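You operate a simulated robot arm through the tools that you are given. There is no shell and no other tool. Be economical: measure what you need, move in short steps, check, and stop when the job is done.

You run a simulated robot arm. Do the job below in one go: nothing can be reset, and whatever is moved stays where it is left.

TASK
Mix the vial with the yellow band in the yellow rack at low speed until its tablet is gone.
Fine: stand it back in its well, turn the mixer off and rest the yellow bung from the black block on it; leave the other vials. Set down upright: what you pick out.
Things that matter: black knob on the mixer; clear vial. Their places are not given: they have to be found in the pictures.

Only the result counts: the job must be done as asked and must still hold three seconds after the hand-in. Knocking over, shifting, dropping, spilling or breaking anything else fails it.

THE ROBOT
A 7-joint arm with a two-finger parallel gripper, fixed in place. Base frame: the origin is at the foot of the arm, x ahead of it, y to its left, z up; the work surface is at about z = 0.8. Readings come in m, degrees, newtons and seconds.
With the tool pointing down near the work surface it reaches from about 0.24 to 0.68 m from the base axis. Its first joint turns from -66.0 to 66.0 degrees. Payload 2.4 kg.
The tool frame sits at the grasp point between the pads (the TCP): z along the fingers, y along the line on which they close. The tips reach 0.03 m beyond it. Largest opening 0.094 m; finger width 0.028, thickness 0.01; the body of the gripper, 0.05 by 0.096 m, starts 0.055 m behind the TCP.
Orientation is that of the tool frame in the base frame, as a unit quaternion [x, y, z, w]. With the fingers straight down and closing along the base's y, the tool's x points along the base's -x, its y along +y and its z along -z.

THE INTERFACE
- The arm moves only by the tool servo_tool. Its arguments are lists of equal length, an entry for each row: "jaw": the gripper command, from -1 (fully open) to 1 (shut), values between in proportion; "slide": the shift along the tool's x, y, z in units of 25 mm (1.0 is 25 mm), a list of three; "dr": the turn, a rotation vector about the tool's x, y, z in units of 4 degrees (1.0 is 4 degrees), a list of three. In form: {"jaw": [jaw, ...], "slide": [[x, y, z], ...], "dr": [[wx, wy, wz], ...]}. A call has 1 to 20 rows; each row shifts and turns the commanded pose from where the row before left it, along the tool's axes as they then stand. A call with a number of a shift or a turn outside -1 to 1 is refused whole. A row lasts 0.2 s, in which the tool goes at most 0.05 m and 8.6 degrees; a call with a longer step from one row to the next is refused whole, and so is a gripper value outside its range. A pose out of reach is approached as far as the arm can. The call stops where the force on the tool passes 40 N (or 10 N more than at its start, if that is more) or the arm is blocked; 0.2 s more then pass. The fingers move at their own pace (about 0.153 m/s each) and stop on an object; they squeeze with about 33 N. The grip force told is the motor's: it shows also when the fingers shut on nothing. Time passes only in rows, and 0.2 s behind the last, so rows that do not move let the fingers close. The reply holds the time, the measured pose of the TCP, the force on the tool along the base axes, the opening and the grip force, in the units named above and with some noise, with the torque about the TCP (base axes, N m) and any sound that the robot's microphone picked up.
- Cameras (640 x 400 px; columns grow to the right, rows downward): "scene" is fixed at [0.0282, 0.4667, 1.4753]; the picture's right is [-0.81, -0.59, 0.00], its down [-0.28, 0.39, -0.88] and it looks along [0.52, -0.71, -0.48] (base axes); focal length 365 px, centre (320, 200). "wrist" rides on the gripper at [0.076, 0.014, -0.102] in the tool frame; the picture's right is [-0.18, 0.98, 0.00], its down [-0.75, -0.14, -0.64] and it looks along [-0.63, -0.12, 0.77] (tool axes); focal length 243 px, centre (320, 200).
- capture(camera): a new picture of that camera. No time passes.
- probe_pixels(camera, pixels): for up to 12 pixels [column, row] of the newest picture of that camera ("zoom" is the newest enlarged one), the place [x, y, z] in the base frame of the surface seen there, good to about 0.003 m, but the place of the scene camera against the robot may be out by one fixed shift of up to 0.025 m in any direction. No time passes.
- zoom(camera, box): a new picture of the part [left, top, right, bottom] of that camera's present view, enlarged. No time passes.
- job_done(): hands the job in; it is judged then, once.

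Go step by step. Measure first, check grasps and placings, and put right what went wrong. The budget is 80 turns and 54 pictures, counting those below and the enlarged ones. Unless the task says otherwise, let go and move clear before handing in, and close with one line.

The tools are called after ">>>" by a JSON object that holds its "api" and its "payload". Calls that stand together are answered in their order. servo_tool: Moves the arm, as the interface text tells. Its arguments: {"type":"object","properties":{"jaw":{"type":"array"},"slide":{"type":"array"},"dr":{"type":"array"}},"required":["jaw","slide","dr"]} The other tools are called the same way: capture (camera) takes a picture; probe_pixels (camera, pixels) gives the place of the surface under pixels of a picture; zoom (camera, box) takes an enlarged picture of a part of a camera's view; job_done () hands the job in.

At the start:

```text
clock: 0.0
position: [0.4463, -0.1377, 1.1372]
tcp_rot: [0.0, 1.0, 0.0, -0.001]
ft_force: [-0.1, -0.2, -1.7]
torque: [-0.01, 0.02, 0.04]
width: 0.0939
finger_force: 0.1
```

scene: 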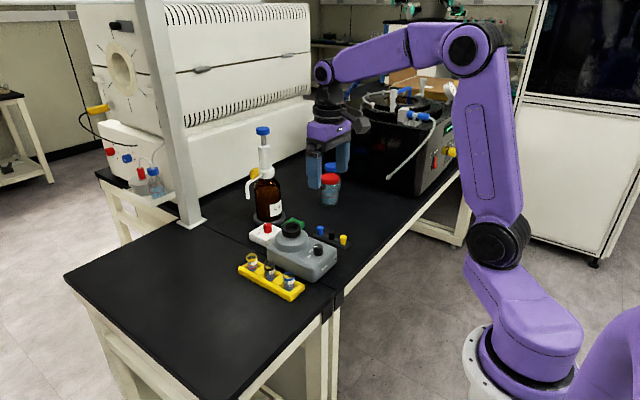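
wrist: 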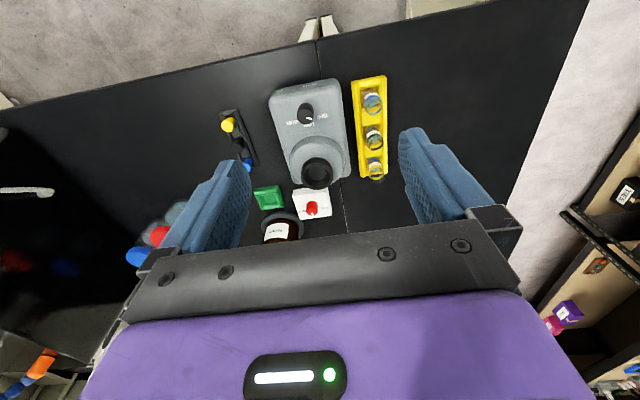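

The scene shows a yellow rack with three vials near (270,275), a grey mixer with a black knob, and a black block with bungs near (330,237). I'll zoom in on both views.

>>> {"api": "zoom", "payload": {"camera": "scene", "box": [225, 205, 365, 305]}}

>>> {"api": "zoom", "payload": {"camera": "wrist", "box": [210, 65, 410, 190]}}

```text
4.00 times, centred on (295, 255) of scene
```

zoom: 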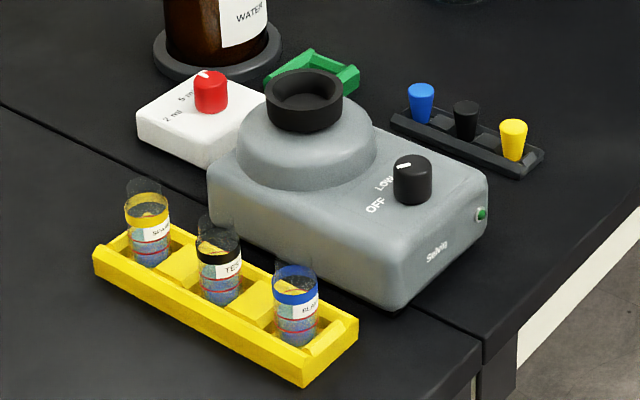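

```text
3.20 times, centred on (310, 128) of wrist
```

zoom: 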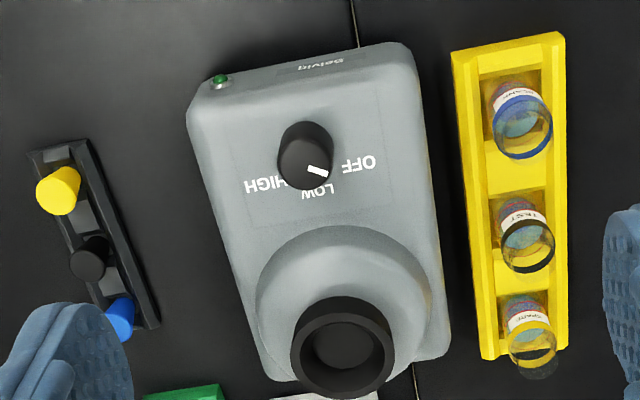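

The yellow-band vial is the one at (530,345) in the wrist zoom, the far end of the rack. I'll probe the key features through the wrist zoom.

>>> {"api": "probe_pixels", "payload": {"camera": "zoom", "pixels": [[530, 322], [527, 245], [520, 155], [305, 145], [318, 171], [340, 345], [340, 302], [385, 350], [60, 188], [90, 260], [460, 60], [525, 372]]}}

>>> {"api": "zoom", "payload": {"camera": "wrist", "box": [270, 80, 350, 130]}}

>>> {"api": "zoom", "payload": {"camera": "wrist", "box": [340, 110, 420, 190]}}

```text
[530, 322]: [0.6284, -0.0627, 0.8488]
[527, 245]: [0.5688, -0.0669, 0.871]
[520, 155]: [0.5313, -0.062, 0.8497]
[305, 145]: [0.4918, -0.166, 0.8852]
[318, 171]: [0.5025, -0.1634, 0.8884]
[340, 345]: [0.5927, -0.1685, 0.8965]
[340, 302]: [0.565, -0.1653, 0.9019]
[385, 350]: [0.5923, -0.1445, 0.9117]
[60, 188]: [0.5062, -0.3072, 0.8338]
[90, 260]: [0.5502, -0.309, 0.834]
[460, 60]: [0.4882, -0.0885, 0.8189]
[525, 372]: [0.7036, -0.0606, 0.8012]
```

```text
8.00 times, centred on (310, 105) of wrist
```

zoom: 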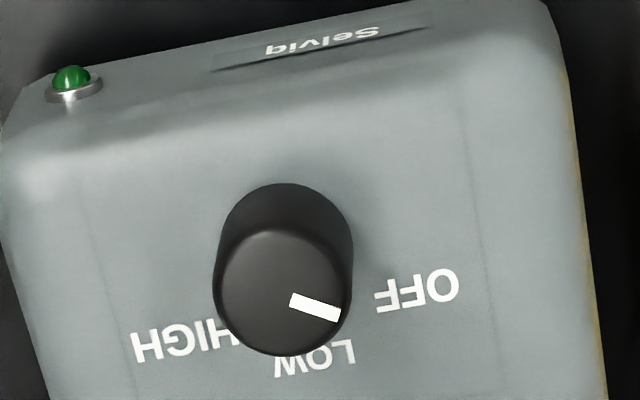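

```text
5.00 times, centred on (380, 150) of wrist
```

zoom: 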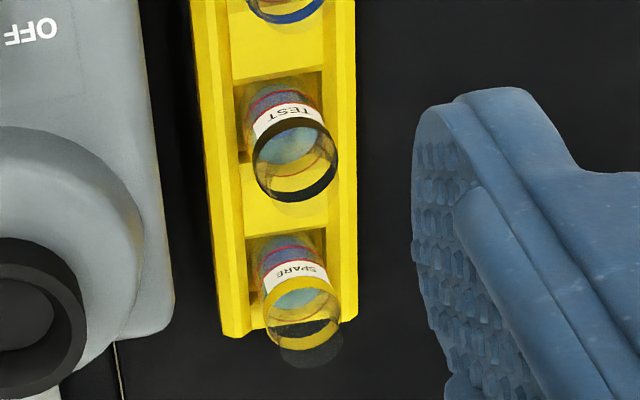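

The knob mark points to OFF, and LOW is about 60° clockwise from it. The vial with the yellow band is labelled "SPARE". I'll move closer for accurate measurement.

>>> {"api": "servo_tool", "payload": {"jaw": [-1, -1, -1, -1, -1, -1], "slide": [[0, 0.4, 1], [0, 0.4, 1], [0, 0.4, 1], [0, 0.4, 1], [0, 0, 0], [0, 0, 0]], "dr": [[0, 0, 0], [0, 0, 0], [0, 0, 0], [0, 0, 0], [0, 0, 0], [0, 0, 0]]}}

>>> {"api": "capture", "payload": {"camera": "wrist"}}

```text
clock: 1.4
position: [0.4481, -0.0978, 1.0359]
tcp_rot: [0.0, 1.0, 0.0, -0.001]
ft_force: [-0.4, 0.9, -0.3]
torque: [0.01, 0.0, -0.02]
width: 0.0939
finger_force: 0.0
```

```text
47 pictures are left
```

wrist: 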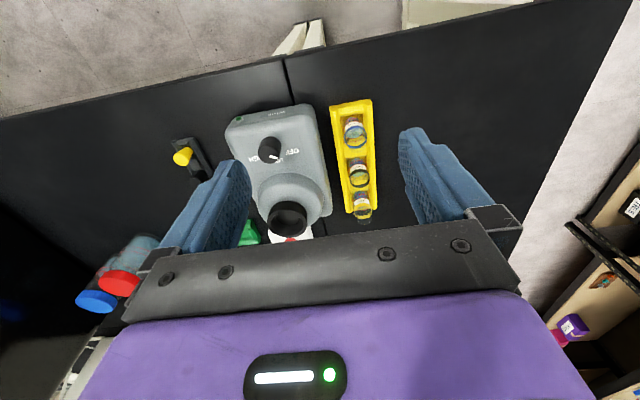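

Closer now; the rack is around (350,160). I'll zoom in on the rack and probe it.

>>> {"api": "zoom", "payload": {"camera": "wrist", "box": [220, 95, 390, 240]}}

```text
2.76 times, centred on (305, 168) of wrist
```

zoom: 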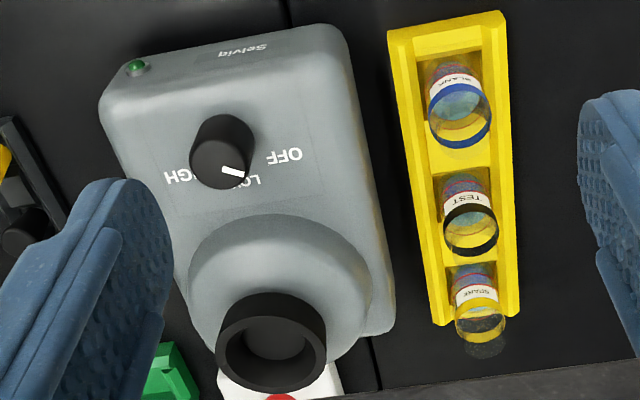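

>>> {"api": "probe_pixels", "payload": {"camera": "zoom", "pixels": [[457, 82], [468, 200], [476, 295], [455, 295], [498, 293], [480, 310], [392, 34], [500, 16], [438, 320], [515, 310], [460, 160], [468, 256]]}}

>>> {"api": "zoom", "payload": {"camera": "wrist", "box": [335, 150, 395, 230]}}

```text
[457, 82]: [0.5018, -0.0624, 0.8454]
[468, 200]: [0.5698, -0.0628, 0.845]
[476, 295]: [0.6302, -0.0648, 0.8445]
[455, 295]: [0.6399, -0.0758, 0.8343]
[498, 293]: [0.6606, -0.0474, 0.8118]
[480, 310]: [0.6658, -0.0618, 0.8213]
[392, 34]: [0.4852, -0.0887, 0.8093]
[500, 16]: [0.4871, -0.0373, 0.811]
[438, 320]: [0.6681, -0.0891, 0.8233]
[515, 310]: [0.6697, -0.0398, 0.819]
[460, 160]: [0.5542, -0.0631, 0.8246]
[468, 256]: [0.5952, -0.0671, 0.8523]
```

```text
5.00 times, centred on (365, 190) of wrist
```

zoom: 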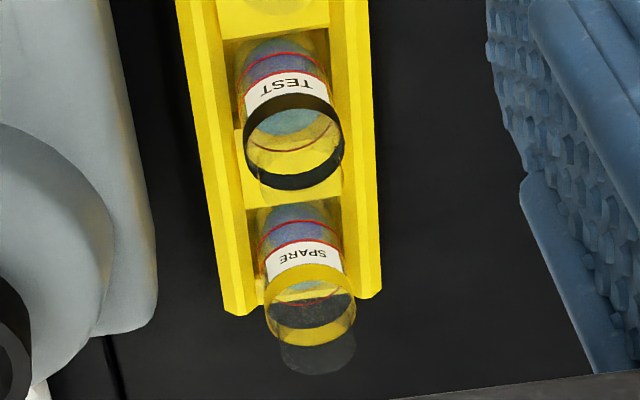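

The spare vial is centred around (0.643,-0.064), with its label at z≈0.845 and the rack top at z≈0.823. The knob comes first, so I'm moving the camera over it.

>>> {"api": "servo_tool", "payload": {"jaw": [-1, -1, -1, -1], "slide": [[0.96, -0.74, 0.92], [0.96, -0.74, 0.92], [0, 0, 0], [0, 0, 0]], "dr": [[0, 0, 0], [0, 0, 0], [0, 0, 0], [0, 0, 0]]}}

>>> {"api": "zoom", "payload": {"camera": "wrist", "box": [230, 130, 390, 230]}}

```text
clock: 2.4
position: [0.3991, -0.1349, 0.9912]
tcp_rot: [-0.001, 1.0, 0.0, 0.0]
ft_force: [0.3, 0.1, -0.2]
torque: [0.01, 0.02, 0.0]
width: 0.094
finger_force: 0.0
```

```text
4.00 times, centred on (310, 180) of wrist
```

zoom: 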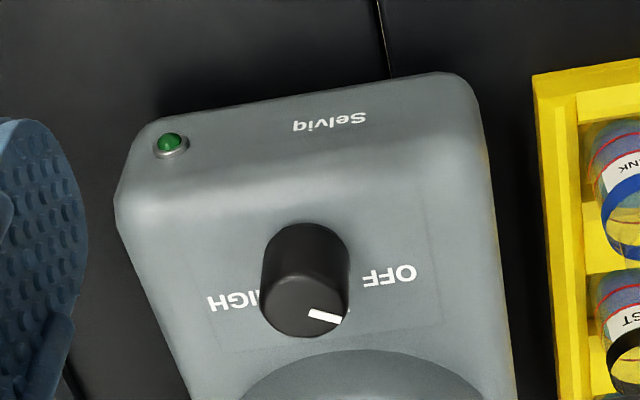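

>>> {"api": "probe_pixels", "payload": {"camera": "zoom", "pixels": [[303, 300], [264, 298], [345, 300], [303, 270], [303, 332], [312, 314], [338, 321], [390, 276], [225, 301], [300, 228], [340, 245], [302, 260]]}}

```text
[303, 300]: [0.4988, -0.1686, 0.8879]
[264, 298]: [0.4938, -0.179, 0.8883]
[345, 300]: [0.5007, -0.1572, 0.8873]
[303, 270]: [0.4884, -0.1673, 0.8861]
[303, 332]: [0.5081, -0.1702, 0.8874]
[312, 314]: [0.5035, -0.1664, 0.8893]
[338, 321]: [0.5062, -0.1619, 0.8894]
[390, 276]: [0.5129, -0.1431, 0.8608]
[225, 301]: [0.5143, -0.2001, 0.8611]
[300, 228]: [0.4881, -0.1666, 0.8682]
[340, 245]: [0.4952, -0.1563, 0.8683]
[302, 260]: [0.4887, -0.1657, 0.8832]
```

The knob's centre is about (0.498,-0.168) with its top at 0.888. OFF is at about +60° and HIGH at about -60° from +x, which puts LOW at about 0°. I'll go above the knob and pre-rotate by -30°.

>>> {"api": "servo_tool", "payload": {"jaw": [-0.06, -0.06, -0.06, -0.06, -0.06, -0.06, -0.06, -0.06, -0.06, -0.06, -0.06, -0.06, -0.06], "slide": [[-0.99, -0.33, 0], [-0.99, -0.33, 0], [-0.99, -0.33, 0], [-0.99, -0.33, 0], [0, 0, 0.2], [0, 0, 0.2], [0, 0, 0.2], [0, 0, 0.2], [0, 0, 0.2], [0, 0, 0.2], [0, 0, 0.2], [0, 0, 0.2], [0, 0, 0]], "dr": [[0, 0, 0], [0, 0, 0], [0, 0, 0], [0, 0, 0], [0, 0, -0.9375], [0, 0, -0.9375], [0, 0, -0.9375], [0, 0, -0.9375], [0, 0, -0.9375], [0, 0, -0.9375], [0, 0, -0.9375], [0, 0, -0.9375], [0, 0, 0]]}}

>>> {"api": "capture", "payload": {"camera": "scene"}}

```text
clock: 5.2
position: [0.4975, -0.168, 0.9518]
tcp_rot: [-0.26, 0.966, 0.001, 0.0]
ft_force: [-0.1, -0.6, 0.0]
torque: [0.01, 0.02, 0.01]
width: 0.0499
finger_force: 0.1
```

```text
43 pictures are left
```

scene: 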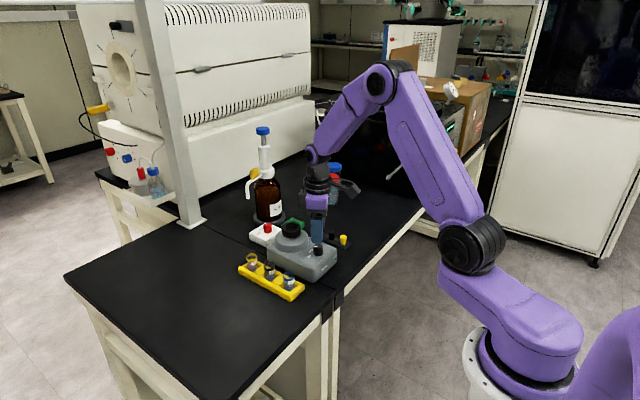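

The tool is over the knob at (0.4975,-0.168). I'll descend to z≈0.896 and close.

>>> {"api": "servo_tool", "payload": {"jaw": [-0.06, -0.06, -0.06, -0.06, -0.06, 1, 1, 1, 1], "slide": [[0, 0, 0.56], [0, 0, 0.56], [0, 0, 0.56], [0, 0, 0.54], [0, 0, 0], [0, 0, 0], [0, 0, 0], [0, 0, 0], [0, 0, 0]], "dr": [[0, 0, 0], [0, 0, 0], [0, 0, 0], [0, 0, 0], [0, 0, 0], [0, 0, 0], [0, 0, 0], [0, 0, 0], [0, 0, 0]]}}

```text
clock: 7.2
position: [0.4989, -0.1702, 0.8967]
tcp_rot: [-0.257, 0.966, -0.002, 0.003]
ft_force: [16.5, -26.1, -10.7]
torque: [-0.08, 0.06, -0.18]
width: 0.0254
finger_force: 46.2
```

Gripped (width 25 mm) with about 30 N of side force along the closing axis. I'll relieve it by shifting -2.6 mm in tool y.

>>> {"api": "servo_tool", "payload": {"jaw": [1, 1], "slide": [[0, -0.1, 0], [0, 0, 0]], "dr": [[0, 0, 0], [0, 0, 0]]}}

```text
clock: 7.8
position: [0.4991, -0.1713, 0.8964]
tcp_rot: [-0.258, 0.966, 0.0, 0.001]
ft_force: [2.6, -17.8, -0.7]
torque: [0.24, -1.32, -0.29]
width: 0.0253
finger_force: 45.1
```

>>> {"api": "servo_tool", "payload": {"jaw": [1, 1, 1, 1, 1, 1], "slide": [[0.0, -0.06, 0], [0, 0, 0], [0, 0, 0], [0, 0, 0], [0, 0, 0], [0, 0, 0]], "dr": [[0, 0, 0], [0, 0, 1], [0, 0, 1], [0, 0, 1], [0, 0, 1], [0, 0, 0]]}}

```text
clock: 9.2
position: [0.4995, -0.1699, 0.8967]
tcp_rot: [-0.122, 0.993, 0.0, 0.0]
ft_force: [-6.6, 3.9, 22.9]
torque: [-0.12, 0.78, -0.03]
width: 0.0253
finger_force: 45.0
```

Turned 16° so far. Continuing the remaining 44°.

>>> {"api": "servo_tool", "payload": {"jaw": [1, 1, 1, 1, 1, 1, 1, 1, 1, 1, 1, 1], "slide": [[0, 0, 0], [0, 0, 0], [0, 0, 0], [0, 0, 0], [0, 0, 0], [0, 0, 0], [0, 0, 0], [0, 0, 0], [0, 0, 0], [0, 0, 0], [0, 0, 0], [0, 0, 0]], "dr": [[0, 0, 1], [0, 0, 1], [0, 0, 1], [0, 0, 1], [0, 0, 1], [0, 0, 1], [0, 0, 1], [0, 0, 1], [0, 0, 1], [0, 0, 1], [0, 0, 1], [0, 0, 0]]}}

```text
clock: 11.8
position: [0.5002, -0.1698, 0.8967]
tcp_rot: [0.259, 0.966, 0.0, -0.001]
ft_force: [-5.4, 20.0, -4.7]
torque: [0.35, -0.07, 0.0]
width: 0.025
finger_force: 45.4
```

The 60° turn is done. I'll release, lift and look at the knob.

>>> {"api": "servo_tool", "payload": {"jaw": [-0.06, -0.06, -0.06, -0.06, -0.06, -0.06, -0.06, -0.06, -0.06, -0.06, -0.06, -0.06, -0.06, -0.06], "slide": [[0, 0, 0], [0, 0, 0], [0, 0, -0.8], [0, 0, -0.8], [0, 0, -0.8], [0, 0, -0.8], [0, 0, -0.8], [0, 0, 0], [0, 0, 0], [0, 0, 0], [0, 0, 0], [0, 0, 0], [0, 0, 0], [0, 0, 0]], "dr": [[0, 0, 0], [0, 0, 0], [0, 0, 0], [0, 0, 0], [0, 0, 0], [0, 0, 0], [0, 0, 0], [0, 0, -1], [0, 0, -1], [0, 0, -1], [0, 0, -1], [0, 0, -1], [0, 0, -1], [0, 0, -1.0]]}}

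>>> {"api": "capture", "payload": {"camera": "wrist"}}

>>> {"api": "zoom", "payload": {"camera": "scene", "box": [225, 205, 365, 305]}}

```text
clock: 14.8
position: [0.4996, -0.1712, 0.9956]
tcp_rot: [0.017, 1.0, 0.0, 0.001]
ft_force: [0.3, -0.5, 0.5]
torque: [0.01, -0.02, 0.0]
width: 0.0497
finger_force: 0.1
```

```text
42 pictures are left
```

wrist: 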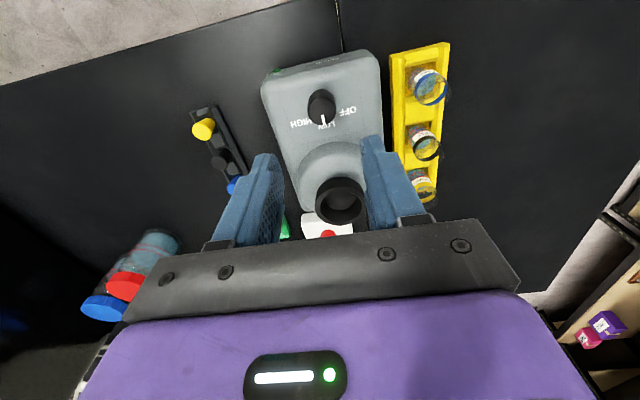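

```text
4.00 times, centred on (295, 255) of scene
```

zoom: 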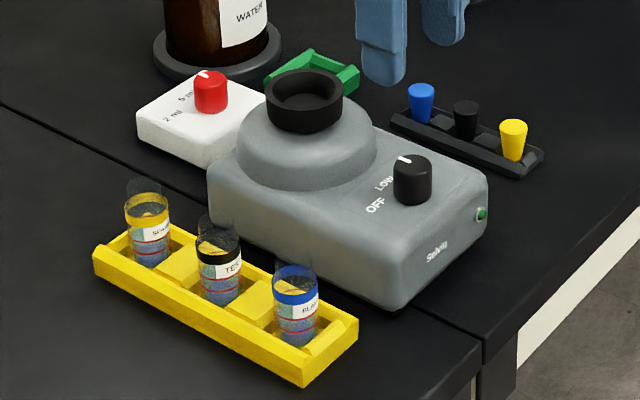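

The knob mark now points toward LOW. I'll zoom in to verify it and measure the cup.

>>> {"api": "zoom", "payload": {"camera": "wrist", "box": [260, 60, 400, 240]}}

>>> {"api": "zoom", "payload": {"camera": "wrist", "box": [280, 80, 360, 140]}}

```text
2.22 times, centred on (330, 150) of wrist
```

zoom: 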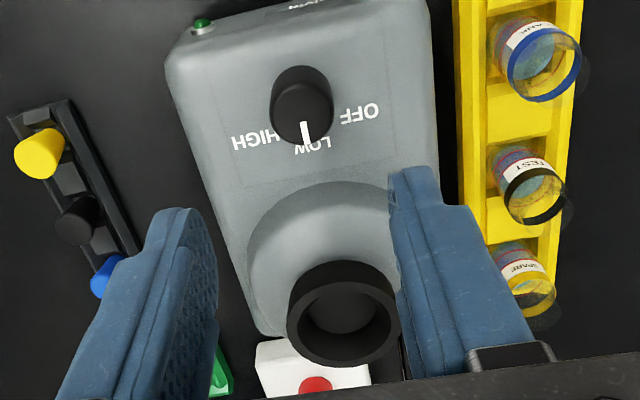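

```text
6.67 times, centred on (320, 110) of wrist
```

zoom: 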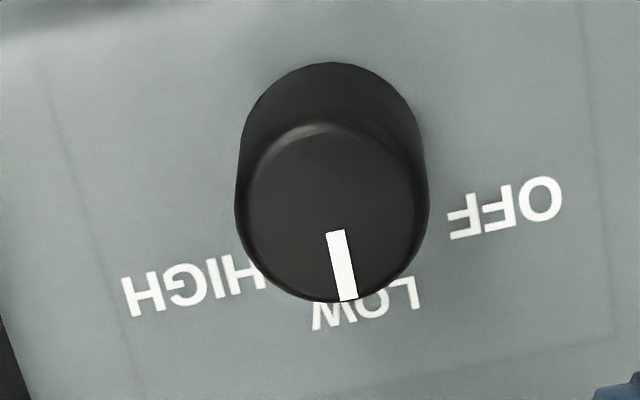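

LOW is confirmed. Probing the cup rim and interior, plus the bung.

>>> {"api": "probe_pixels", "payload": {"camera": "wrist", "pixels": [[318.5, 203], [363, 203], [340.4, 179], [340.4, 221.5], [341, 194], [341, 198], [330, 198], [351, 198], [205, 124], [205, 133], [424, 180], [424, 176]]}}

```text
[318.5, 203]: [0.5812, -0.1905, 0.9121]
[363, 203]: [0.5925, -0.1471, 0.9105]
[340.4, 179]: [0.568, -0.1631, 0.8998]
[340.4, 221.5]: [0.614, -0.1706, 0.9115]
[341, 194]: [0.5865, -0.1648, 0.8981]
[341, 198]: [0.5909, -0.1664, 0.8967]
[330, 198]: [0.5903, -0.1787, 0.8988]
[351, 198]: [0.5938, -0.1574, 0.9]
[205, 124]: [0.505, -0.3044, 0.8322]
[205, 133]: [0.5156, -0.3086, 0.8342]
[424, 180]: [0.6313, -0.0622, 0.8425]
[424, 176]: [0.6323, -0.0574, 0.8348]
```

The cup is centred around (0.590,-0.168) with its floor at z≈0.897 and rim at 0.912. The vial is at about (0.6425,-0.063). I'll move above the vial with the jaw at about 44 mm.

>>> {"api": "servo_tool", "payload": {"jaw": [0.06, 0.06, 0.06, 0.06, 0.06, 0.06, 0.06, 0.06, 0.06], "slide": [[0, 0, 0], [-0.953, 0.72, 0], [-0.953, 0.72, 0], [-0.953, 0.72, 0], [-0.953, 0.72, 0], [-0.953, 0.72, 0], [-0.953, 0.72, 0], [0, 0, 0.8], [0, 0, 0]], "dr": [[0, 0, -0.49], [0, 0, 0], [0, 0, 0], [0, 0, 0], [0, 0, 0], [0, 0, 0], [0, 0, 0], [0, 0, 0], [0, 0, 0]]}}

>>> {"api": "capture", "payload": {"camera": "wrist"}}

>>> {"api": "zoom", "payload": {"camera": "scene", "box": [215, 165, 355, 305]}}

```text
clock: 16.8
position: [0.6435, -0.0613, 0.9777]
tcp_rot: [0.0, 1.0, -0.001, 0.0]
ft_force: [-0.2, -0.3, -0.6]
torque: [0.0, -0.04, 0.01]
width: 0.0441
finger_force: 0.0
```

```text
38 pictures are left
```

wrist: 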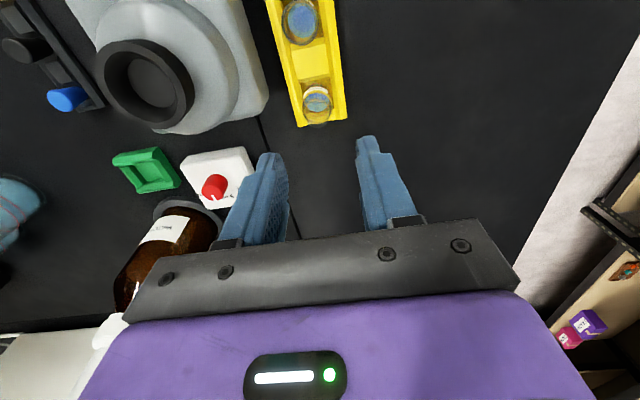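

```text
2.86 times, centred on (285, 235) of scene
```

zoom: 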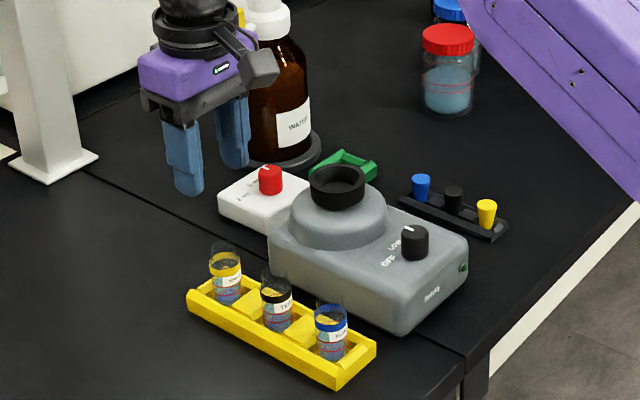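

Now I have a nearly overhead view of the vial at (316,103). I'll zoom in and probe it to refine its centre, and check where the bottle is relative to the cup.

>>> {"api": "zoom", "payload": {"camera": "wrist", "box": [280, 70, 360, 130]}}

>>> {"api": "probe_pixels", "payload": {"camera": "wrist", "pixels": [[316, 94], [316, 105], [310, 60], [325, 60], [343, 110], [297, 115], [262, 100], [245, 100], [170, 204], [165, 245], [150, 80], [148, 42]]}}

```text
6.67 times, centred on (320, 100) of wrist
```

zoom: 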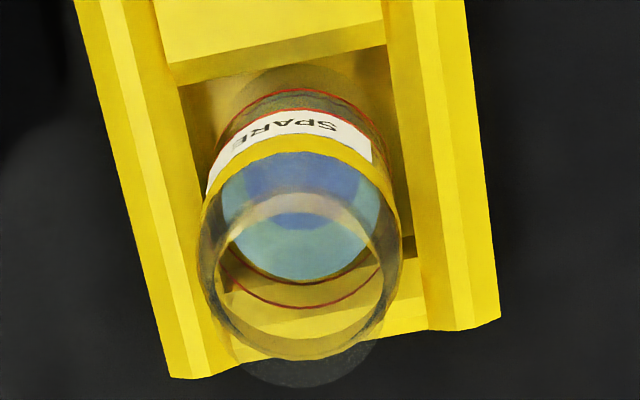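

```text
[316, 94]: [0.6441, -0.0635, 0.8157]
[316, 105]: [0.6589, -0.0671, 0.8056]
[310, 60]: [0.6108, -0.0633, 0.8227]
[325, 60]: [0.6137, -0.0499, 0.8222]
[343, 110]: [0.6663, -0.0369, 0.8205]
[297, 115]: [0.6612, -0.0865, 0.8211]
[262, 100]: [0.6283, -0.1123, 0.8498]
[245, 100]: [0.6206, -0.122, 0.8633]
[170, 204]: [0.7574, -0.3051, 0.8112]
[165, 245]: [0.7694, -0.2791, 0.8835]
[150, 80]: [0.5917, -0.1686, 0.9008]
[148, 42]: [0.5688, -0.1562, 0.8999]
```

>>> {"api": "probe_pixels", "payload": {"camera": "zoom", "pixels": [[293, 142], [300, 118], [220, 175], [383, 180], [293, 148], [208, 200], [390, 195], [275, 60], [300, 380], [350, 340], [300, 195], [300, 240]]}}

```text
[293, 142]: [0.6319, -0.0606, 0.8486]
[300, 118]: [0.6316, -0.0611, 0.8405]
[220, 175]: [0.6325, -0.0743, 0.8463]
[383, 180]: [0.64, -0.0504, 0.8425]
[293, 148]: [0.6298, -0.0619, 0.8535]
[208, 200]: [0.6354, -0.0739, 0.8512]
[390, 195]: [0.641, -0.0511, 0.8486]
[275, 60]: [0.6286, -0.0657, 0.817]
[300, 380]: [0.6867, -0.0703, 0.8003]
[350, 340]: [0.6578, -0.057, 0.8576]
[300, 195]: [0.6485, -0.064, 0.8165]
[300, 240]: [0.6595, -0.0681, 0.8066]
```

The vial's centre is about (0.644,-0.0625), spanning roughly z 0.805–0.87. I'll descend to TCP z≈0.860, keeping the tips clear of the 0.823 rack top, and grip.

>>> {"api": "servo_tool", "payload": {"jaw": [0.06, 0.06, 0.06, 0.06, 0.06, 0.06, 0.06, 1, 1, 1, 1], "slide": [[0, -0.05, 0.785], [0, 0, 0.785], [0, 0, 0.785], [0, 0, 0.785], [0, 0, 0.785], [0, 0, 0.785], [0, 0, 0], [0, 0, 0], [0, 0, 0], [0, 0, 0], [0, 0, 0]], "dr": [[0, 0, 0], [0, 0, 0], [0, 0, 0], [0, 0, 0], [0, 0, 0], [0, 0, 0], [0, 0, 0], [0, 0, 0], [0, 0, 0], [0, 0, 0], [0, 0, 0]]}}

>>> {"api": "zoom", "payload": {"camera": "scene", "box": [215, 195, 345, 305]}}

```text
clock: 19.2
position: [0.6424, -0.0639, 0.8613]
tcp_rot: [0.001, 1.0, 0.0, 0.001]
ft_force: [0.1, -0.1, 2.8]
torque: [0.14, -0.02, 0.0]
width: 0.0257
finger_force: 32.8
```

```text
3.64 times, centred on (280, 250) of scene
```

zoom: 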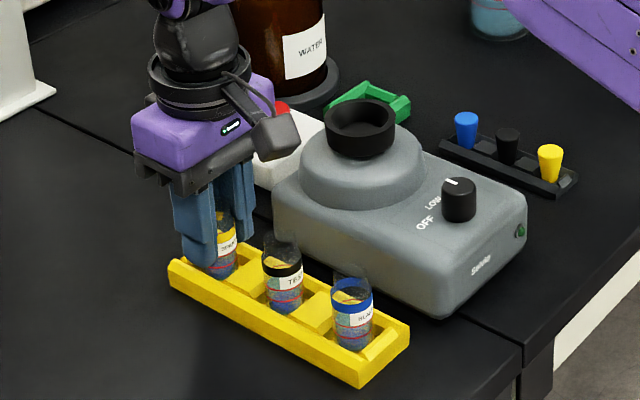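

Gripped at width 25.7 mm. I'll lift straight up slowly to clear the rack.

>>> {"api": "servo_tool", "payload": {"jaw": [1, 1, 1, 1, 1, 1, 1, 1, 1, 1], "slide": [[0, 0, -0.4], [0, 0, -0.5], [0, 0, -0.6], [0, 0, -0.6], [0, 0, -0.6], [0, 0, -0.6], [0, 0, -0.6], [0, 0, -0.6], [0, 0, -0.6], [0, 0, 0]], "dr": [[0, 0, 0], [0, 0, 0], [0, 0, 0], [0, 0, 0], [0, 0, 0], [0, 0, 0], [0, 0, 0], [0, 0, 0], [0, 0, 0], [0, 0, 0]]}}

>>> {"api": "zoom", "payload": {"camera": "scene", "box": [205, 165, 335, 275]}}

```text
clock: 21.4
position: [0.6436, -0.0641, 0.9863]
tcp_rot: [0.001, 1.0, 0.0, 0.001]
ft_force: [0.1, -0.2, 0.8]
torque: [0.01, 0.01, 0.01]
width: 0.0255
finger_force: 33.5
```

```text
3.64 times, centred on (270, 220) of scene
```

zoom: 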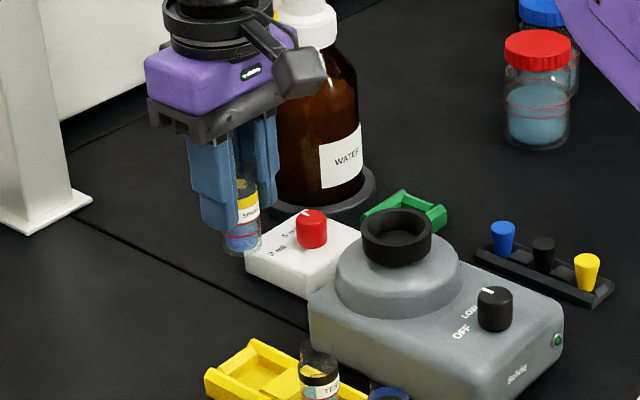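

The vial is upright and clear of the rack. Moving over the cup.

>>> {"api": "servo_tool", "payload": {"jaw": [1, 1, 1, 1, 1, 1, 1], "slide": [[0.356, -0.693, 0], [0.356, -0.693, 0], [0.356, -0.693, 0], [0.356, -0.693, 0], [0.356, -0.693, 0], [0.356, -0.693, 0], [0, 0, 0]], "dr": [[0, 0, 0], [0, 0, 0], [0, 0, 0], [0, 0, 0], [0, 0, 0], [0, 0, 0], [0, 0, 0]]}}

>>> {"api": "zoom", "payload": {"camera": "scene", "box": [260, 180, 340, 240]}}

>>> {"api": "capture", "payload": {"camera": "wrist"}}

```text
clock: 23.0
position: [0.5891, -0.168, 0.9872]
tcp_rot: [0.0, 1.0, 0.0, 0.0]
ft_force: [-0.8, 0.4, -0.1]
torque: [0.0, -0.01, 0.05]
width: 0.026
finger_force: 33.7
```

```text
6.67 times, centred on (300, 210) of scene
```

zoom: 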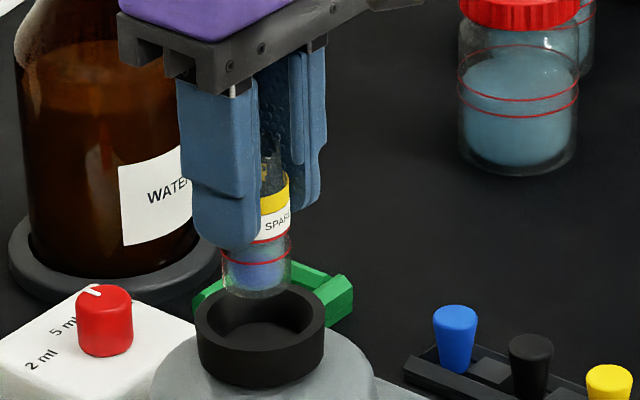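

```text
32 pictures are left
```

wrist: 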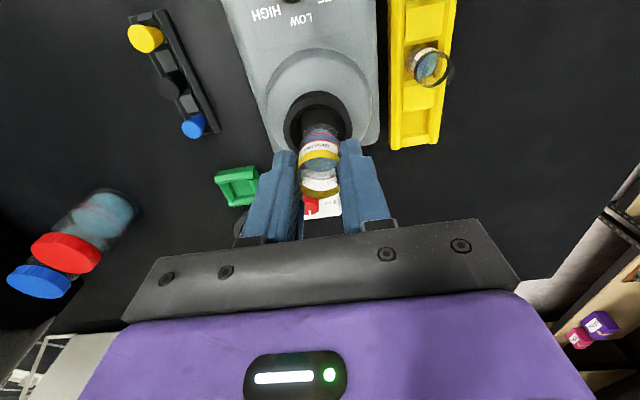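

The vial is lined up above the cup. I'll lower it in small steps until it seats (expected TCP z≈0.953).

>>> {"api": "servo_tool", "payload": {"jaw": [1, 1, 1, 1, 1, 1, 1], "slide": [[-0.04, 0, 0.3], [0, 0, 0.3], [0, 0, 0.2], [0, 0, 0.2], [0, 0, 0.1], [0, 0, 0.1], [0, 0, 0]], "dr": [[0, 0, 0], [0, 0, 0], [0, 0, 0], [0, 0, 0], [0, 0, 0], [0, 0, 0], [0, 0, 0]]}}

>>> {"api": "zoom", "payload": {"camera": "scene", "box": [260, 180, 340, 240]}}

```text
clock: 24.6
position: [0.5892, -0.1679, 0.9559]
tcp_rot: [0.0, 1.0, 0.0, 0.001]
ft_force: [0.1, -1.0, 1.0]
torque: [0.01, -0.04, 0.02]
width: 0.0262
finger_force: 32.9
```

```text
6.67 times, centred on (300, 210) of scene
```

zoom: 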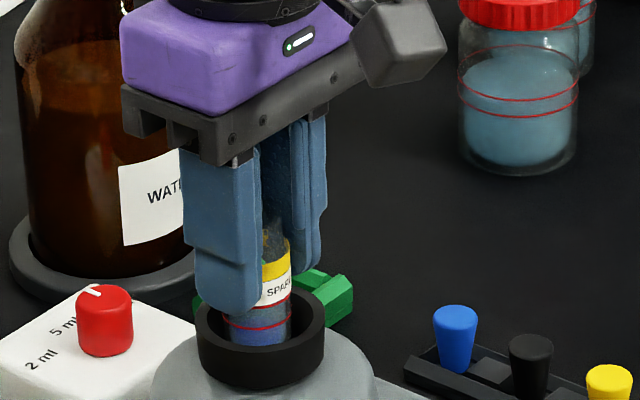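

The vial is inside the cup with no contact force yet. Continuing down at 1 mm per row.

>>> {"api": "servo_tool", "payload": {"jaw": [1, 1, 1, 1], "slide": [[0, 0, 0.04], [0, 0, 0.04], [0, 0, 0.04], [0, 0, 0]], "dr": [[0, 0, 0], [0, 0, 0], [0, 0, 0], [0, 0, 0]]}}

```text
clock: 25.6
position: [0.5893, -0.1681, 0.9541]
tcp_rot: [0.0, 1.0, -0.001, 0.001]
ft_force: [0.4, 0.4, 2.4]
torque: [0.06, 0.0, 0.0]
width: 0.0258
finger_force: 33.6
```

>>> {"api": "servo_tool", "payload": {"jaw": [1, 1, 1, 1], "slide": [[0, 0, 0.04], [0, 0, 0.04], [0, 0, 0], [0, 0, 0]], "dr": [[0, 0, 0], [0, 0, 0], [0, 0, 0], [0, 0, 0]]}}

```text
clock: 26.6
position: [0.5889, -0.1669, 0.9524]
tcp_rot: [0.001, 1.0, 0.0, 0.0]
ft_force: [0.0, -1.5, 1.5]
torque: [-0.12, -0.01, -0.01]
width: 0.0261
finger_force: 33.1
```

>>> {"api": "servo_tool", "payload": {"jaw": [1, 1, 1, 1, 1], "slide": [[0, 0, 0.04], [0, 0, 0.04], [0, 0, 0.04], [0, 0, 0], [0, 0, 0]], "dr": [[0, 0, 0], [0, 0, 0], [0, 0, 0], [0, 0, 0], [0, 0, 0]]}}

>>> {"api": "zoom", "payload": {"camera": "scene", "box": [270, 200, 320, 240]}}

```text
clock: 27.8
position: [0.5903, -0.168, 0.9492]
tcp_rot: [0.0, 1.0, 0.0, 0.0]
ft_force: [-1.7, -1.1, 4.2]
torque: [-0.09, 0.06, 0.0]
width: 0.0259
finger_force: 32.7
```

```text
10.00 times, centred on (295, 220) of scene
```

zoom: 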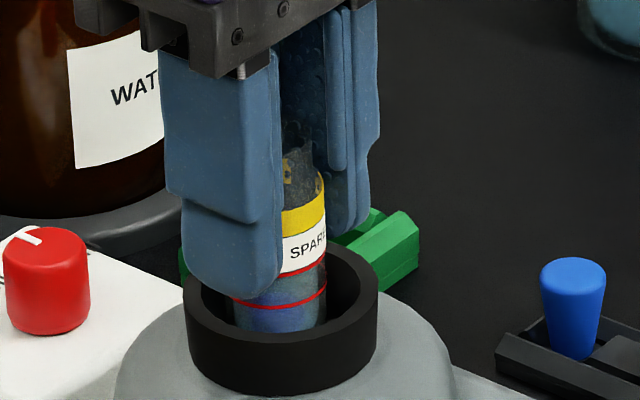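

>>> {"api": "servo_tool", "payload": {"jaw": [1, 1, 1, 1], "slide": [[0, 0, 0.04], [0, 0, 0.04], [0, 0, 0], [0, 0, 0]], "dr": [[0, 0, 0], [0, 0, 0], [0, 0, 0], [0, 0, 0]]}}

```text
clock: 28.8
position: [0.5908, -0.1689, 0.9464]
tcp_rot: [0.0, 1.0, -0.001, 0.001]
ft_force: [-0.4, -0.9, 4.0]
torque: [-0.12, 0.05, -0.01]
width: 0.0259
finger_force: 32.7
```

>>> {"api": "servo_tool", "payload": {"jaw": [1, 1, 1, 1], "slide": [[0, 0, 0.04], [0, 0, 0], [0, 0, 0], [0, 0, 0]], "dr": [[0, 0, 0], [0, 0, 0], [0, 0, 0], [0, 0, 0]]}}

>>> {"api": "zoom", "payload": {"camera": "scene", "box": [270, 200, 320, 240]}}

>>> {"api": "zoom", "payload": {"camera": "wrist", "box": [260, 60, 380, 220]}}

```text
clock: 29.8
position: [0.5905, -0.1668, 0.9466]
tcp_rot: [-0.001, 1.0, -0.001, 0.0]
ft_force: [1.3, 0.5, 4.0]
torque: [-0.15, -0.07, -0.02]
width: 0.0255
finger_force: 33.2
```

```text
10.00 times, centred on (295, 220) of scene
```

zoom: 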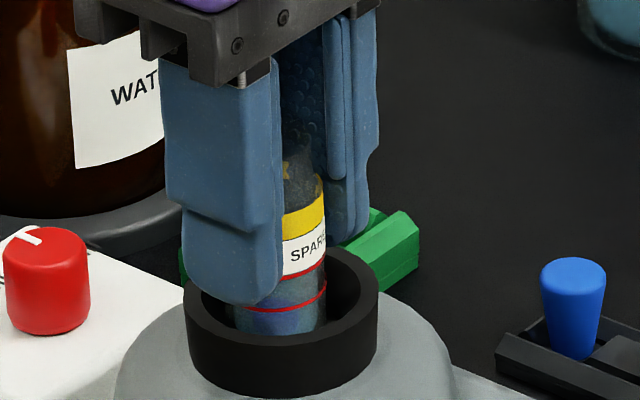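

```text
2.50 times, centred on (320, 140) of wrist
```

zoom: 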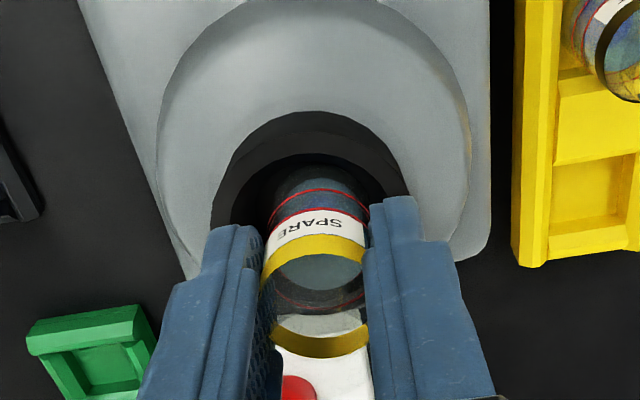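

The readings jitter 1–2 mm sideways, so the cup is shaking the vial with about 4 N of contact. I'll hold it for 4 s and look at the tablet.

>>> {"api": "servo_tool", "payload": {"jaw": [1, 1, 1, 1, 1, 1, 1, 1, 1, 1, 1, 1, 1, 1, 1, 1, 1, 1, 1, 1], "slide": [[0, 0, 0], [0, 0, 0], [0, 0, 0], [0, 0, 0], [0, 0, 0], [0, 0, 0], [0, 0, 0], [0, 0, 0], [0, 0, 0], [0, 0, 0], [0, 0, 0], [0, 0, 0], [0, 0, 0], [0, 0, 0], [0, 0, 0], [0, 0, 0], [0, 0, 0], [0, 0, 0], [0, 0, 0], [0, 0, 0]], "dr": [[0, 0, 0], [0, 0, 0], [0, 0, 0], [0, 0, 0], [0, 0, 0], [0, 0, 0], [0, 0, 0], [0, 0, 0], [0, 0, 0], [0, 0, 0], [0, 0, 0], [0, 0, 0], [0, 0, 0], [0, 0, 0], [0, 0, 0], [0, 0, 0], [0, 0, 0], [0, 0, 0], [0, 0, 0], [0, 0, 0]]}}

>>> {"api": "zoom", "payload": {"camera": "wrist", "box": [290, 120, 350, 180]}}

>>> {"api": "zoom", "payload": {"camera": "scene", "box": [285, 218, 315, 242]}}

```text
clock: 34.0
position: [0.5904, -0.1673, 0.9468]
tcp_rot: [0.001, 1.0, 0.0, 0.0]
ft_force: [0.6, 3.1, 8.4]
torque: [0.85, -0.03, 0.02]
width: 0.0253
finger_force: 32.5
```

```text
6.67 times, centred on (320, 150) of wrist
```

zoom: 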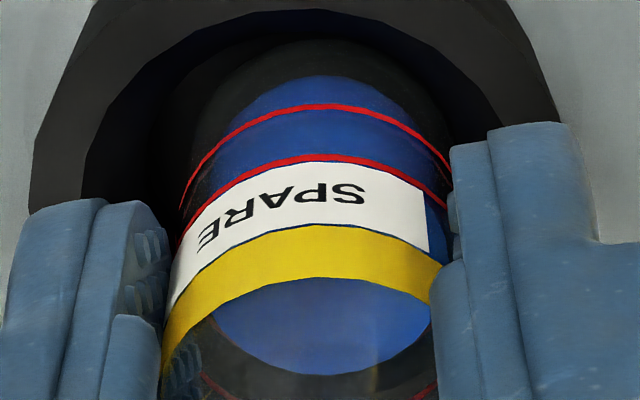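

```text
16.00 times, centred on (300, 230) of scene
```

zoom: 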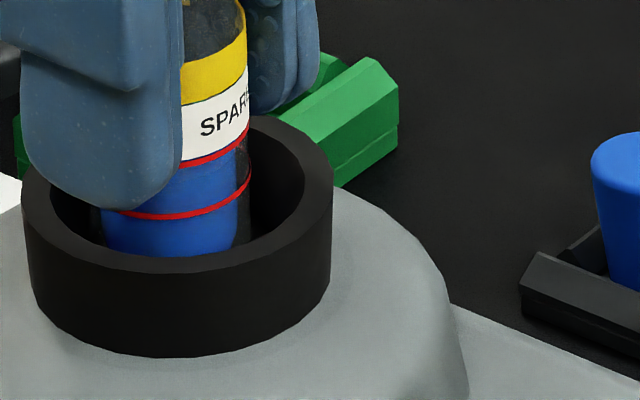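

The liquid has turned uniformly deep blue, so the tablet is dissolving. I'll hold another 3 s and compare.

>>> {"api": "servo_tool", "payload": {"jaw": [1, 1, 1, 1, 1, 1, 1, 1, 1, 1, 1, 1, 1, 1, 1], "slide": [[0, 0, 0], [0, 0, 0], [0, 0, 0], [0, 0, 0], [0, 0, 0], [0, 0, 0], [0, 0, 0], [0, 0, 0], [0, 0, 0], [0, 0, 0], [0, 0, 0], [0, 0, 0], [0, 0, 0], [0, 0, 0], [0, 0, 0]], "dr": [[0, 0, 0], [0, 0, 0], [0, 0, 0], [0, 0, 0], [0, 0, 0], [0, 0, 0], [0, 0, 0], [0, 0, 0], [0, 0, 0], [0, 0, 0], [0, 0, 0], [0, 0, 0], [0, 0, 0], [0, 0, 0], [0, 0, 0]]}}

>>> {"api": "zoom", "payload": {"camera": "wrist", "box": [290, 120, 350, 180]}}

```text
clock: 37.2
position: [0.5898, -0.1671, 0.9462]
tcp_rot: [0.0, 1.0, -0.001, 0.0]
ft_force: [0.4, -0.3, 5.0]
torque: [-0.01, 0.0, -0.03]
width: 0.026
finger_force: 33.3
```

```text
6.67 times, centred on (320, 150) of wrist
```

zoom: 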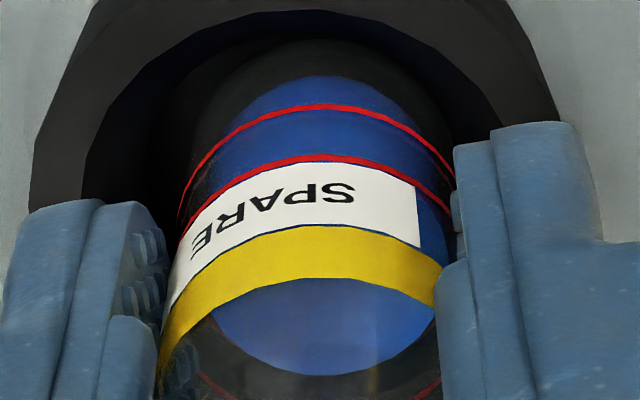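

The colour is unchanged, which suggests it's fully dissolved. I'll lift the vial out and inspect it for any residue.

>>> {"api": "servo_tool", "payload": {"jaw": [1, 1, 1, 1, 1, 1], "slide": [[0, 0, -0.3], [0, 0, -0.4], [0, 0, -0.4], [0, 0, -0.4], [0, 0, -0.4], [0, 0, 0]], "dr": [[0, 0, 0], [0, 0, 0], [0, 0, 0], [0, 0, 0], [0, 0, 0], [0, 0, 0]]}}

>>> {"api": "zoom", "payload": {"camera": "scene", "box": [275, 200, 315, 230]}}

>>> {"api": "capture", "payload": {"camera": "wrist"}}

```text
clock: 38.6
position: [0.5904, -0.1679, 0.9931]
tcp_rot: [0.0, 1.0, 0.0, 0.001]
ft_force: [-0.3, 0.1, -0.8]
torque: [0.01, -0.03, -0.01]
width: 0.0258
finger_force: 33.0
```

```text
13.33 times, centred on (295, 215) of scene
```

zoom: 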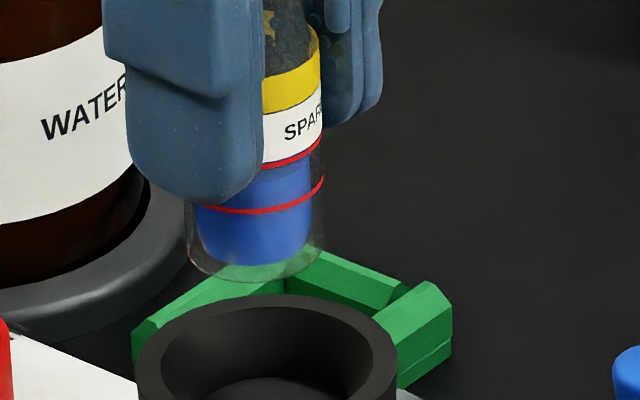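

```text
23 pictures are left
```

wrist: 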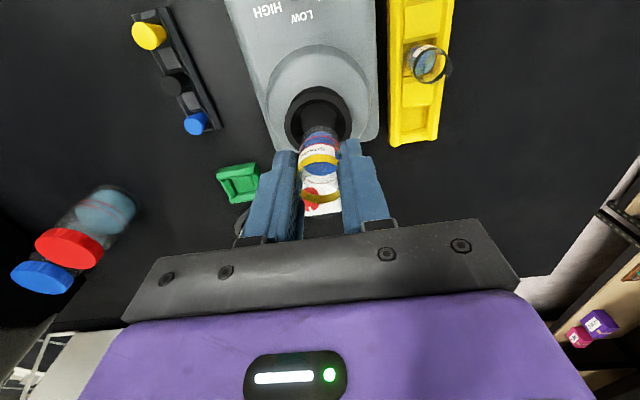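

There's no residue at the bottom; the liquid is uniform blue. Moving back over the well.

>>> {"api": "servo_tool", "payload": {"jaw": [1, 1, 1, 1, 1, 1, 1, 1, 1, 1, 1, 1], "slide": [[-0.355, 0.693, 0], [-0.355, 0.693, 0], [-0.355, 0.693, 0], [-0.355, 0.693, 0], [-0.355, 0.693, 0], [-0.355, 0.693, 0], [0, 0, 0.6], [0, 0, 0.6], [0, 0, 0.6], [0, 0, 0.6], [0, 0, 0.6], [0, 0, 0]], "dr": [[0, 0, 0], [0, 0, 0], [0, 0, 0], [0, 0, 0], [0, 0, 0], [0, 0, 0], [0, 0, 0], [0, 0, 0], [0, 0, 0], [0, 0, 0], [0, 0, 0], [0, 0, 0]]}}

>>> {"api": "zoom", "payload": {"camera": "wrist", "box": [260, 70, 380, 220]}}

>>> {"api": "zoom", "payload": {"camera": "scene", "box": [225, 225, 305, 285]}}

```text
clock: 41.2
position: [0.6446, -0.0666, 0.9178]
tcp_rot: [0.0, 1.0, 0.0, 0.0]
ft_force: [0.1, 1.0, -0.1]
torque: [0.0, -0.01, 0.02]
width: 0.0255
finger_force: 33.0
```

```text
2.67 times, centred on (320, 145) of wrist
```

zoom: 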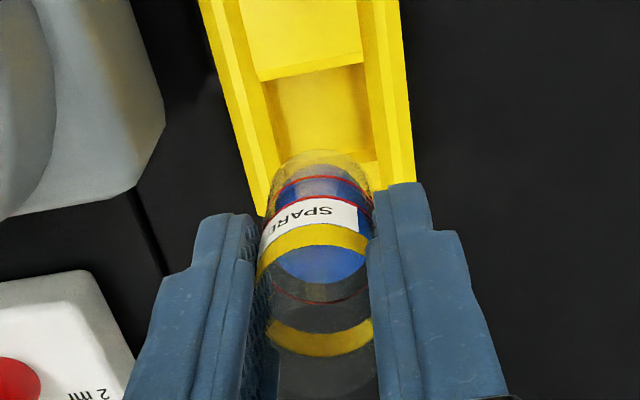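

```text
6.67 times, centred on (265, 255) of scene
```

zoom: 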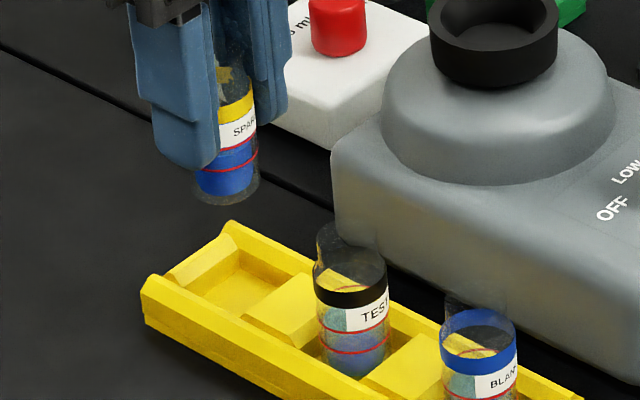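

The vial hangs over its well. I'll settle and re-read, since y looked 2 mm off.

>>> {"api": "servo_tool", "payload": {"jaw": [1, 1, 1], "slide": [[0, 0, 0.4], [0, 0, 0.4], [0, 0, 0]], "dr": [[0, 0, 0], [0, 0, 0], [0, 0, 0]]}}

>>> {"api": "zoom", "payload": {"camera": "wrist", "box": [270, 80, 370, 180]}}

```text
clock: 42.0
position: [0.645, -0.0641, 0.8987]
tcp_rot: [0.0, 1.0, 0.0, 0.0]
ft_force: [-0.5, -0.4, -0.8]
torque: [0.0, -0.02, 0.02]
width: 0.0256
finger_force: 32.8
```

```text
4.00 times, centred on (320, 130) of wrist
```

zoom: 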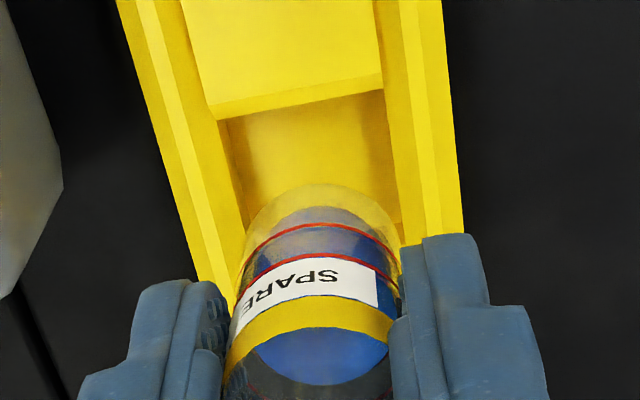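

>>> {"api": "probe_pixels", "payload": {"camera": "zoom", "pixels": [[312, 272], [312, 310], [240, 320], [375, 290], [300, 110], [300, 92], [222, 110], [388, 110], [238, 180], [395, 180], [300, 120]]}}

```text
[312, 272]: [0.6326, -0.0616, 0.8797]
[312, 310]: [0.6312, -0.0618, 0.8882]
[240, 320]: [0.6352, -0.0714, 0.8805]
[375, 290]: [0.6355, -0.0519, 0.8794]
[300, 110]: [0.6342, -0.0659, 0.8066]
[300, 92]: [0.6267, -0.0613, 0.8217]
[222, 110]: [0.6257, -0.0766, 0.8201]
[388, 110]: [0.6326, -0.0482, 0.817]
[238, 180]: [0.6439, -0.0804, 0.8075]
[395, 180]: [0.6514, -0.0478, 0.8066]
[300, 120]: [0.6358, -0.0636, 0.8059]
```

The vial's x offset is only +1 mm, and the well is centred at y≈-0.063 with its floor at 0.8065. I'll lower it to z≈0.862, then finely.

>>> {"api": "servo_tool", "payload": {"jaw": [1, 1, 1, 1, 1, 1], "slide": [[0.04, 0, 0.3], [0, 0, 0.3], [0, 0, 0.3], [0, 0, 0.3], [0, 0, 0.26], [0, 0, 0]], "dr": [[0, 0, 0], [0, 0, 0], [0, 0, 0], [0, 0, 0], [0, 0, 0], [0, 0, 0]]}}

>>> {"api": "servo_tool", "payload": {"jaw": [1, 1, 1], "slide": [[0, 0, 0.06], [0, 0, 0.04], [0, 0, 0]], "dr": [[0, 0, 0], [0, 0, 0], [0, 0, 0]]}}

```text
clock: 43.4
position: [0.6441, -0.0646, 0.862]
tcp_rot: [0.0, 1.0, 0.0, 0.0]
ft_force: [0.3, 0.1, 0.7]
torque: [0.01, -0.03, -0.02]
width: 0.0257
finger_force: 32.9
```

```text
clock: 44.2
position: [0.6428, -0.0648, 0.8607]
tcp_rot: [0.001, 1.0, 0.0, 0.001]
ft_force: [0.0, -0.6, 0.7]
torque: [-0.01, -0.01, 0.0]
width: 0.0259
finger_force: 32.6
```

>>> {"api": "servo_tool", "payload": {"jaw": [1, 1, 1], "slide": [[0, 0, 0.04], [0, 0, 0.04], [0, 0, 0]], "dr": [[0, 0, 0], [0, 0, 0], [0, 0, 0]]}}

>>> {"api": "zoom", "payload": {"camera": "scene", "box": [235, 235, 295, 280]}}

```text
clock: 45.0
position: [0.6431, -0.0651, 0.8599]
tcp_rot: [0.0, 1.0, 0.0, 0.002]
ft_force: [-7.0, -0.1, 29.7]
torque: [0.01, 0.4, -0.01]
width: 0.0259
finger_force: 32.6
```

```text
8.89 times, centred on (265, 258) of scene
```

zoom: 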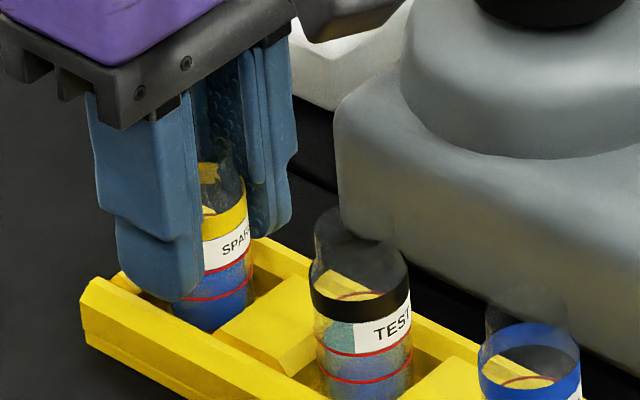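

Contact at z 0.860 with 30 N up and -7 N in x; the vial is near the floor and maybe rubbing the end wall. I'll back off 2 mm, shift 1.5 mm toward -x, and go down again.

>>> {"api": "servo_tool", "payload": {"jaw": [1, 1, 1, 1, 1], "slide": [[0, 0, -0.08], [0.06, 0, 0], [0, 0, 0.04], [0, 0, 0.02], [0, 0, 0]], "dr": [[0, 0, 0], [0, 0, 0], [0, 0, 0], [0, 0, 0], [0, 0, 0]]}}

```text
clock: 46.2
position: [0.6423, -0.0653, 0.8586]
tcp_rot: [0.0, 1.0, 0.0, 0.002]
ft_force: [2.7, -0.6, 23.5]
torque: [-0.01, -0.17, 0.01]
width: 0.0259
finger_force: 33.4
```

Firm contact, with Fx near zero: it's seated. I'll ease off and release slowly.

>>> {"api": "servo_tool", "payload": {"jaw": [1, 1, 0.36, 0.2, 0.06, 0.06], "slide": [[0, 0, -0.03], [0, 0, 0], [0, 0, 0], [0, 0, 0], [0, 0, 0], [0, 0, 0]], "dr": [[0, 0, 0], [0, 0, 0], [0, 0, 0], [0, 0, 0], [0, 0, 0], [0, 0, 0]]}}

>>> {"api": "zoom", "payload": {"camera": "scene", "box": [235, 235, 295, 280]}}

```text
clock: 47.6
position: [0.6417, -0.0637, 0.8594]
tcp_rot: [0.0, 1.0, 0.0, 0.0]
ft_force: [0.2, -0.4, 0.9]
torque: [0.0, 0.06, -0.02]
width: 0.0443
finger_force: 0.1
```

```text
8.89 times, centred on (265, 258) of scene
```

zoom: 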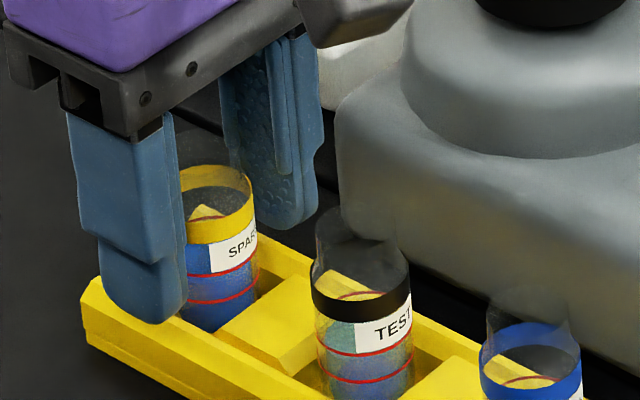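

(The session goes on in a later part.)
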